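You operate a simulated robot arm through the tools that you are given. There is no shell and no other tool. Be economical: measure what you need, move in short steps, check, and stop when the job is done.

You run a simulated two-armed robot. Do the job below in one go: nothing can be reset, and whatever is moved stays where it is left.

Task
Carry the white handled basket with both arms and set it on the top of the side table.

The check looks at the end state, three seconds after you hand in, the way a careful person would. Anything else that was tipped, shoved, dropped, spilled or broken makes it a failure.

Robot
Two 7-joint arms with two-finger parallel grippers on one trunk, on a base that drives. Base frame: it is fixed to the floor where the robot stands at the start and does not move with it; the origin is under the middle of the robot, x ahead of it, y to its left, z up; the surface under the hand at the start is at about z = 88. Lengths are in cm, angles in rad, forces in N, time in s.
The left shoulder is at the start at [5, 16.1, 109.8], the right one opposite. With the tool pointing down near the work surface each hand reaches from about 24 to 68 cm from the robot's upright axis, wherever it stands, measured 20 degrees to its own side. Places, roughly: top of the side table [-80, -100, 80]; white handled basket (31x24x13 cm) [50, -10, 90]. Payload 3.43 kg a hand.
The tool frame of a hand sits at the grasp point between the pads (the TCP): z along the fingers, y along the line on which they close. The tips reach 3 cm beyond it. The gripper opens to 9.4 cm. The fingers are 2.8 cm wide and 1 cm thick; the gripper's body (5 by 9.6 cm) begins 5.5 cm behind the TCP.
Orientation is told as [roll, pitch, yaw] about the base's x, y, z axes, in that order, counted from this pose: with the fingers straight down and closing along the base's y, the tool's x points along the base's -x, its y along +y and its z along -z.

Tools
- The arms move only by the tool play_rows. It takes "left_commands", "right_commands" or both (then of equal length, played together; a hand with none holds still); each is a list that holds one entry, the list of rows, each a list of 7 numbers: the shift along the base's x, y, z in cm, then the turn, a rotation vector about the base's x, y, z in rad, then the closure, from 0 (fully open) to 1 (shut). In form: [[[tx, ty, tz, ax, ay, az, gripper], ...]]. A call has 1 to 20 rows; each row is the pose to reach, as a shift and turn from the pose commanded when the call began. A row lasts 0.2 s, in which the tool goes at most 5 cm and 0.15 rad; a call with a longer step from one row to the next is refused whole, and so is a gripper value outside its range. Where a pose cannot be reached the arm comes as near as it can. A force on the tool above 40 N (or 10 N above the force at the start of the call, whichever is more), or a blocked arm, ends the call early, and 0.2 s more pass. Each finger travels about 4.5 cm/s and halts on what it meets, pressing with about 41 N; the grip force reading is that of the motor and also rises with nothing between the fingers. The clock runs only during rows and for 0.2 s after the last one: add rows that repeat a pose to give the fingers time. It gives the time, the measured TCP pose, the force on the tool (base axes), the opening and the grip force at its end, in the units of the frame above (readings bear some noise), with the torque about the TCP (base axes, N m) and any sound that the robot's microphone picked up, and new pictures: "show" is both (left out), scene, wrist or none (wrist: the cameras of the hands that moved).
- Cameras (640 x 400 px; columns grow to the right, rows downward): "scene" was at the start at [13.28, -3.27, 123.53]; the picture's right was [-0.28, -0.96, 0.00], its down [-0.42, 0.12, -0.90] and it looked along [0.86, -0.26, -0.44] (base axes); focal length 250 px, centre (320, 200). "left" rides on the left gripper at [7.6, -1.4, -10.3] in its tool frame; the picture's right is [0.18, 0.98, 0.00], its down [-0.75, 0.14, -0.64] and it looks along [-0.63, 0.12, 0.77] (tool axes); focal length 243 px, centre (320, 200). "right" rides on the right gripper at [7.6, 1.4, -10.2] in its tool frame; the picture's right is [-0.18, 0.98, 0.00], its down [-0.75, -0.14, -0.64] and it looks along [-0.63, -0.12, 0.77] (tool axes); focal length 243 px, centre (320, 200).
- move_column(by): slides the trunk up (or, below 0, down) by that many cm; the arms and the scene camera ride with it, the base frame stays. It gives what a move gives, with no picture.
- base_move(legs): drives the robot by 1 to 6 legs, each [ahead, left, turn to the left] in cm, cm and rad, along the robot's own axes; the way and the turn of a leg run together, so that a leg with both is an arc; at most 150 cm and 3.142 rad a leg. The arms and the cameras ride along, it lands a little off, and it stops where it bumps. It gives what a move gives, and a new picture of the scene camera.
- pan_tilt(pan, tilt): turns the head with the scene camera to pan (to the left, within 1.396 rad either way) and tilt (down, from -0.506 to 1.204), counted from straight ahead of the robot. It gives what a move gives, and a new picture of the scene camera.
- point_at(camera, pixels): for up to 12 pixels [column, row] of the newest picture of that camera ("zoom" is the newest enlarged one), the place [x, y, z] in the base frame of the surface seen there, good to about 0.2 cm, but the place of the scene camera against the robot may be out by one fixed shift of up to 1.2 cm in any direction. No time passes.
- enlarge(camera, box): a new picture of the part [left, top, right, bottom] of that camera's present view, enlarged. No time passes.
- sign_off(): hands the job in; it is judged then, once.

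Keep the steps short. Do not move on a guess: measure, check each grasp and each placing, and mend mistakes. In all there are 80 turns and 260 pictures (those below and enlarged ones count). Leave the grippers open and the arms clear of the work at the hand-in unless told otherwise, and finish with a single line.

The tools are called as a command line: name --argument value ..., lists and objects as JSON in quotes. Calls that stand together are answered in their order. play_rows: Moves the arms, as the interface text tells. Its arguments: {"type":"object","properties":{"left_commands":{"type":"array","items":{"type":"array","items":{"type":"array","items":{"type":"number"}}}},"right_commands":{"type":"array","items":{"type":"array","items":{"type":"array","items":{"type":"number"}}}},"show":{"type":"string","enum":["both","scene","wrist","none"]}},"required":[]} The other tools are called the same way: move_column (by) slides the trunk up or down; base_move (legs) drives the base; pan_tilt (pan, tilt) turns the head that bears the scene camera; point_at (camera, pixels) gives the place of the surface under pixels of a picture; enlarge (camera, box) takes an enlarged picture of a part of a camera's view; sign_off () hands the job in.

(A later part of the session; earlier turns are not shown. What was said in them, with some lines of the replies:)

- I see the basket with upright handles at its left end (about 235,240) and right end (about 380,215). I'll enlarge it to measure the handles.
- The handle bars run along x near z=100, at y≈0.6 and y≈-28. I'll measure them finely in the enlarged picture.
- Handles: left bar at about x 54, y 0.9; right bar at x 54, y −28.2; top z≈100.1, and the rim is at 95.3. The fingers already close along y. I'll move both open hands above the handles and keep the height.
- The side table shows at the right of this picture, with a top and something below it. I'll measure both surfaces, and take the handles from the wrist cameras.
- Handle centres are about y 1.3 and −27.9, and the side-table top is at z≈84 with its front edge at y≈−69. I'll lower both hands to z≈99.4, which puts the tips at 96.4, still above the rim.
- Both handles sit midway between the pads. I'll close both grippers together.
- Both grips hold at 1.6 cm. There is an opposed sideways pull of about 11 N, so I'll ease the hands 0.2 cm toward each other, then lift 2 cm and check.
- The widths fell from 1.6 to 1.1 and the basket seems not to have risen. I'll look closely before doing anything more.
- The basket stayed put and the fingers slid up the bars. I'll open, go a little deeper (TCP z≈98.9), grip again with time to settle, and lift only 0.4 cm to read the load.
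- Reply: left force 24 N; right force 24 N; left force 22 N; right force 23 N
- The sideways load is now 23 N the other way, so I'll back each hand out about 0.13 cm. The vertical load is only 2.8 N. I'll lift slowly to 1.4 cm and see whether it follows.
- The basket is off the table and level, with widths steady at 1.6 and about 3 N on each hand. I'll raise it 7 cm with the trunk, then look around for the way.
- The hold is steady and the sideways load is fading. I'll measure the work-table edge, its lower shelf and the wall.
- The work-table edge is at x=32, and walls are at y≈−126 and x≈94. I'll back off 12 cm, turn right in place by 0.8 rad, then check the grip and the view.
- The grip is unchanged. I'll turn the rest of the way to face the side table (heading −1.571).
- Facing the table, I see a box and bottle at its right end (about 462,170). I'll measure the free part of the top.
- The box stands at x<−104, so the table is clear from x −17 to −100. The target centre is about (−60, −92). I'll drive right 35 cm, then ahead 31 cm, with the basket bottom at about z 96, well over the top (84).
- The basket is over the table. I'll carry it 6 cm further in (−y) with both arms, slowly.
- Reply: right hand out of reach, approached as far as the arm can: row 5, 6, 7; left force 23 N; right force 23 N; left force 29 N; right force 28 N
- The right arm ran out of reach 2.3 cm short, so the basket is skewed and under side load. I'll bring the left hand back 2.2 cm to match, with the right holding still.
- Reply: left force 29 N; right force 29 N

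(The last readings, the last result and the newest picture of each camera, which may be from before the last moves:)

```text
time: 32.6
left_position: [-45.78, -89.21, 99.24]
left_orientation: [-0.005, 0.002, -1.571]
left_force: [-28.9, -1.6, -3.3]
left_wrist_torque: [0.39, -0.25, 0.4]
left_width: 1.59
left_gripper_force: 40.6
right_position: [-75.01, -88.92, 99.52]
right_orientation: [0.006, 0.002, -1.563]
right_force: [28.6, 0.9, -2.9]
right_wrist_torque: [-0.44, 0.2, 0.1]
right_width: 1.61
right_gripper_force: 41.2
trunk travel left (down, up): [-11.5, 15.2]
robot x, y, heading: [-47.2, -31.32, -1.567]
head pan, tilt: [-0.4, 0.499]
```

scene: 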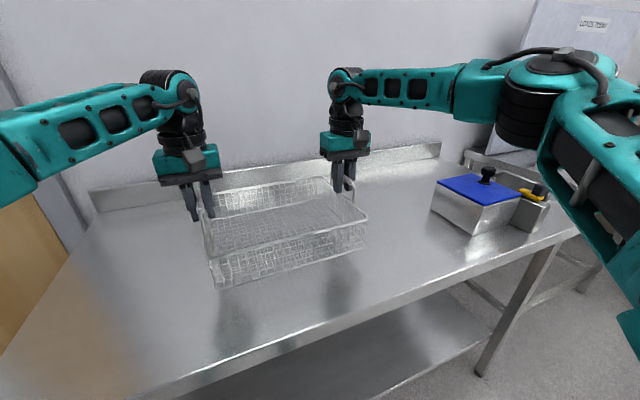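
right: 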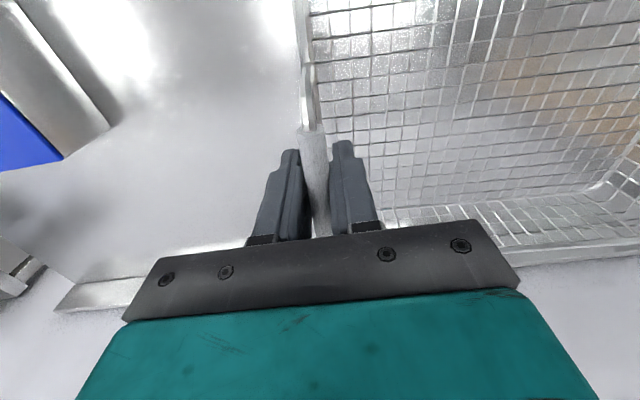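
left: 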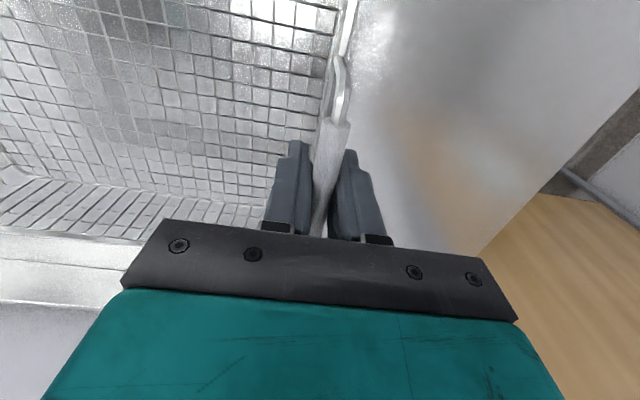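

The hands are level in y again, and the remaining load (29 N) pulls them apart along x. I'll move the left hand 0.3 cm inward, then lower the trunk 3.8 cm. Contact is expected at TCP z≈95.

play_rows --left_commands '[[[-0.1, 0, 0, 0, 0, 0, 1], [-0.2, 0, 0, 0, 0, 0, 1], [-0.3, 0, 0, 0, 0, 0, 1], [-0.3, 0, 0, 0, 0, 0, 1]]]' --show "none"

move_column --by -3.8

enlarge --camera "scene" --box '[160, 140, 420, 320]'

```text
time: 33.6
left_position: [-45.87, -89.33, 99.29]
left_orientation: [-0.003, -0.001, -1.566]
left_force: [-24.3, -0.9, -3.8]
left_wrist_torque: [-0.02, -0.23, 0.21]
left_width: 1.58
left_gripper_force: 40.7
right_position: [-75.16, -88.96, 99.25]
right_orientation: [0.005, 0.002, -1.565]
right_force: [24.4, 1.1, -2.9]
right_wrist_torque: [0.08, 0.19, 0.14]
right_width: 1.61
right_gripper_force: 40.5
trunk travel left (down, up): [-11.5, 15.2]
robot x, y, heading: [-46.95, -31.44, -1.56]
head pan, tilt: [-0.4, 0.499]
```

```text
time: 34.4
left_position: [-45.84, -89.27, 95.46]
left_orientation: [-0.003, -0.001, -1.569]
left_force: [-23.7, -1.1, -3.5]
left_wrist_torque: [-0.16, -0.19, 0.23]
left_width: 1.6
left_gripper_force: 41.1
right_position: [-75.07, -89.07, 95.65]
right_orientation: [0.003, -0.002, -1.568]
right_force: [23.3, 1.3, -2.7]
right_wrist_torque: [0.21, 0.13, 0.11]
right_width: 1.58
right_gripper_force: 41.0
trunk travel left (down, up): [-7.7, 19.0]
robot x, y, heading: [-47.2, -31.56, -1.565]
head pan, tilt: [-0.4, 0.499]
```

```text
2.22 times, centred on (290, 230) of scene
```

zoom: 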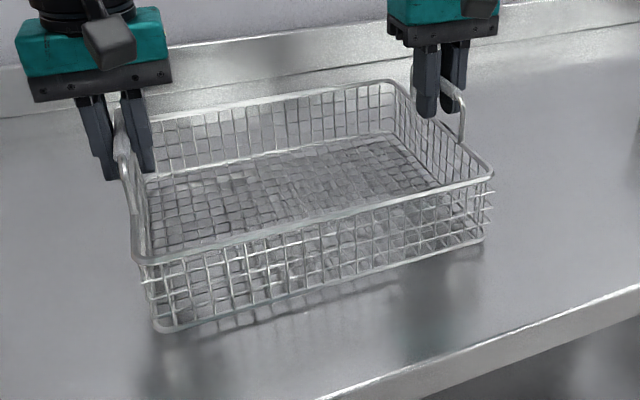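

It hangs about 0.5 cm above the top. I'll relieve more of the side load (left hand another 0.6 cm inward in small rows) before touching down.

play_rows --left_commands '[[[-0.15, 0, 0, 0, 0, 0, 1], [-0.3, 0, 0, 0, 0, 0, 1], [-0.45, 0, 0, 0, 0, 0, 1], [-0.6, 0, 0, 0, 0, 0, 1], [-0.6, 0, 0, 0, 0, 0, 1]]]' --show "none"

move_column --by -0.5

```text
time: 35.6
left_position: [-46.16, -89.29, 95.62]
left_orientation: [0.001, 0.0, -1.561]
left_force: [-2.4, -1.3, -3.7]
left_wrist_torque: [-0.29, -0.04, -0.05]
left_width: 1.61
left_gripper_force: 41.1
right_position: [-75.52, -89.08, 95.65]
right_orientation: [-0.001, -0.001, -1.57]
right_force: [1.9, 1.1, -2.4]
right_wrist_torque: [0.31, -0.03, 0.33]
right_width: 1.6
right_gripper_force: 41.1
trunk travel left (down, up): [-7.7, 19.0]
robot x, y, heading: [-46.86, -31.95, -1.569]
head pan, tilt: [-0.4, 0.499]
```

```text
time: 36.1
left_position: [-46.24, -89.28, 95.1]
left_orientation: [0.002, 0.0, -1.563]
left_force: [4.8, -1.0, -2.1]
left_wrist_torque: [-0.18, 0.06, -0.02]
left_width: 1.59
left_gripper_force: 40.7
right_position: [-75.37, -89.11, 95.09]
right_orientation: [-0.003, -0.001, -1.572]
right_force: [-6.4, 1.6, -2.8]
right_wrist_torque: [0.17, 0.0, 0.3]
right_width: 1.62
right_gripper_force: 40.6
trunk travel left (down, up): [-7.2, 19.5]
robot x, y, heading: [-46.75, -31.32, -1.571]
head pan, tilt: [-0.4, 0.499]
```

The side load is gone and the hands still carry about 2.5 N each. I'll go down another 0.3 cm to contact.

move_column --by -0.3

enlarge --camera "scene" --box '[190, 170, 390, 310]'

```text
time: 36.7
left_position: [-46.11, -89.3, 94.93]
left_orientation: [0.003, 0.001, -1.563]
left_force: [12.7, -1.5, -1.9]
left_wrist_torque: [-0.12, 0.13, -0.01]
left_width: 1.6
left_gripper_force: 40.9
right_position: [-75.23, -89.05, 94.99]
right_orientation: [-0.002, -0.004, -1.571]
right_force: [-12.5, -1.4, 7.6]
right_wrist_torque: [1.23, -0.04, 0.36]
right_width: 1.59
right_gripper_force: 41.0
trunk travel left (down, up): [-6.9, 19.8]
robot x, y, heading: [-47.07, -31.26, -1.572]
head pan, tilt: [-0.4, 0.499]
```

```text
2.86 times, centred on (290, 240) of scene
```

zoom: 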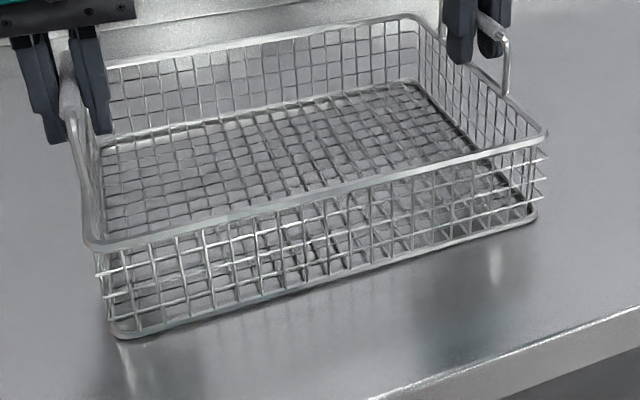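

The right end touches (+7.6 N), and the left still carries 1.9 N. I'll lower the left 0.15 cm and ease it 0.25 cm outward, then open both grippers.

play_rows --left_commands '[[[0.15, 0, -0.08, 0, 0, 0, 1], [0.25, 0, -0.15, 0, 0, 0, 1], [0.25, 0, -0.15, 0, 0, 0, 1]]]' --show "none"

play_rows --left_commands '[[[0, 0, 0, 0, 0, 0, 0.8], [0, 0, 0, 0, 0, 0, 0.7], [0, 0, 0, 0, 0, 0, 0.5], [0, 0, 0, 0, 0, 0, 0.3], [0, 0, 0, 0, 0, 0, 0.2], [0, 0, 0, 0, 0, 0, 0.2]]]' --right_commands '[[[0, 0, 0, 0, 0, 0, 0.8], [0, 0, 0, 0, 0, 0, 0.7], [0, 0, 0, 0, 0, 0, 0.5], [0, 0, 0, 0, 0, 0, 0.3], [0, 0, 0, 0, 0, 0, 0.2], [0, 0, 0, 0, 0, 0, 0.2]]]' --show "both"

```text
time: 37.5
left_position: [-46.17, -89.23, 94.9]
left_orientation: [-0.004, -0.002, -1.566]
left_force: [8.8, -5.4, 12.2]
left_wrist_torque: [1.21, 0.12, 0.15]
left_width: 1.57
left_gripper_force: 41.3
right_position: [-75.36, -89.16, 95.09]
right_orientation: [0.0, -0.004, -1.569]
right_force: [-14.5, -4.9, 12.4]
right_wrist_torque: [0.96, -0.09, 0.36]
right_width: 1.59
right_gripper_force: 40.8
trunk travel left (down, up): [-6.9, 19.8]
robot x, y, heading: [-47.18, -31.54, -1.572]
head pan, tilt: [-0.4, 0.499]
```

```text
time: 38.9
left_position: [-46.1, -89.18, 94.65]
left_orientation: [0.001, 0.001, -1.566]
left_force: [0.0, 0.0, 0.1]
left_wrist_torque: [0.0, 0.0, -0.01]
left_width: 7.51
left_gripper_force: 0.1
right_position: [-75.24, -88.99, 94.9]
right_orientation: [0.001, -0.001, -1.57]
right_force: [0.7, 0.7, -0.4]
right_wrist_torque: [-0.03, 0.02, -0.01]
right_width: 7.51
right_gripper_force: 0.0
trunk travel left (down, up): [-6.9, 19.8]
robot x, y, heading: [-46.93, -31.65, -1.567]
head pan, tilt: [-0.4, 0.499]
```

scene: 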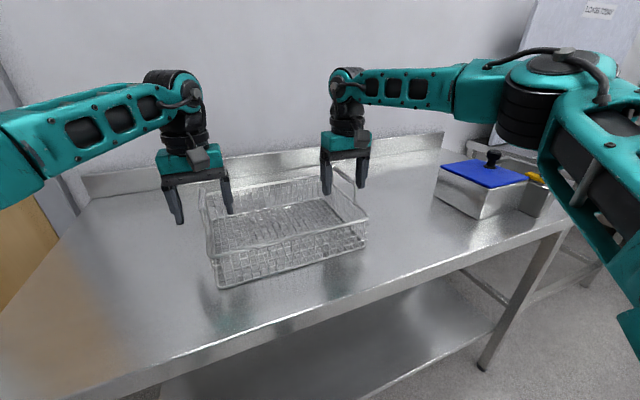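
right: 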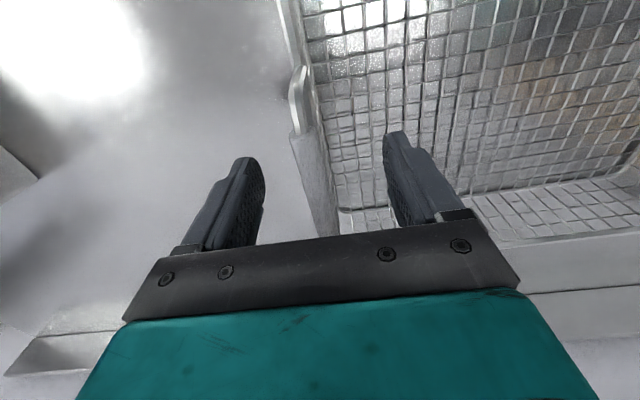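
left: 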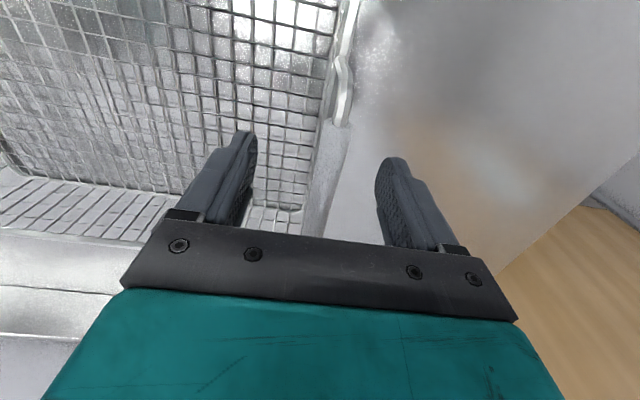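

The hands are free of load and the basket stands on the top. I'll raise the trunk 14 cm to lift the hands off the handles, then check the basket.

move_column --by 14

base_move --legs '[[-25, 0, 0]]'

play_rows --left_commands '[[[0, 0, 0, 0, 0, 0, 0], [0, 0, 0, 0, 0, 0, 0]]]' --right_commands '[[[0, 0, 0, 0, 0, 0, 0], [0, 0, 0, 0, 0, 0, 0]]]' --show "scene"

```text
time: 40.5
left_position: [-46.14, -89.34, 108.59]
left_orientation: [0.0, 0.001, -1.566]
left_force: [0.1, 0.0, -0.5]
left_wrist_torque: [0.0, 0.0, 0.02]
left_width: 7.53
left_gripper_force: 0.0
right_position: [-75.24, -89.14, 108.97]
right_orientation: [0.001, -0.001, -1.568]
right_force: [-0.7, 0.0, -0.8]
right_wrist_torque: [0.0, -0.01, 0.0]
right_width: 7.51
right_gripper_force: 0.1
trunk travel left (down, up): [-20.9, 5.8]
robot x, y, heading: [-46.76, -31.03, -1.565]
head pan, tilt: [-0.4, 0.499]
```

```text
time: 42.4
left_position: [-46.07, -64.0, 108.62]
left_orientation: [0.0, -0.002, -1.562]
left_force: [0.7, 0.8, 0.6]
left_wrist_torque: [0.0, 0.04, 0.01]
left_width: 7.52
left_gripper_force: 0.1
right_position: [-75.13, -64.05, 108.78]
right_orientation: [-0.001, -0.003, -1.563]
right_force: [-1.0, -0.3, -0.3]
right_wrist_torque: [0.01, -0.02, 0.01]
right_width: 7.53
right_gripper_force: 0.1
trunk travel left (down, up): [-20.9, 5.8]
robot x, y, heading: [-47.38, -6.05, -1.562]
head pan, tilt: [-0.4, 0.499]
```

scene: 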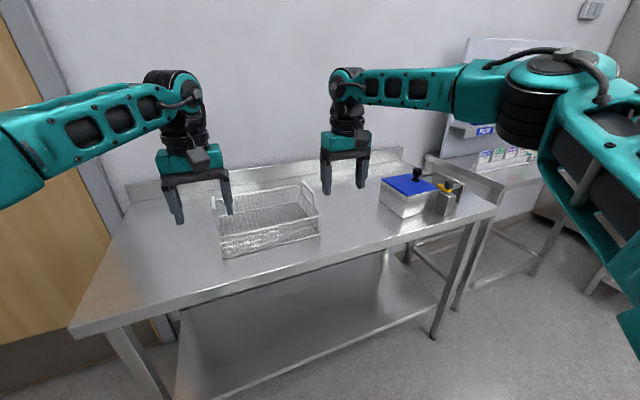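

```text
time: 43.0
left_position: [-46.02, -64.01, 108.71]
left_orientation: [0.0, 0.001, -1.562]
left_force: [-0.3, -0.1, 1.0]
left_wrist_torque: [0.02, 0.01, 0.0]
left_width: 9.42
left_gripper_force: 0.0
right_position: [-75.07, -64.04, 108.84]
right_orientation: [0.0, -0.003, -1.566]
right_force: [-0.3, -0.9, 0.2]
right_wrist_torque: [-0.03, 0.01, -0.01]
right_width: 9.41
right_gripper_force: 0.1
trunk travel left (down, up): [-20.9, 5.8]
robot x, y, heading: [-47.22, -6.18, -1.563]
head pan, tilt: [-0.4, 0.499]
```

scene: 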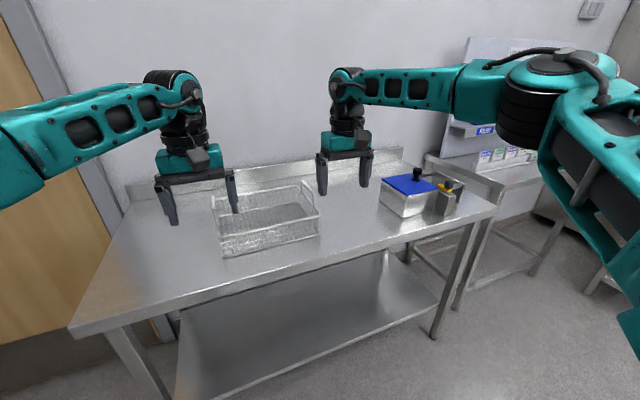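

The basket stands flat and well inside the table top. The box and bottle look undisturbed, the hands are open and the arms are clear, so I'll hand in.

sign_off

```text
The job is handed in.
```

The white handled basket was carried with both arms and now stands on top of the side table; nothing else was touched, the grippers are open and the arms are clear.
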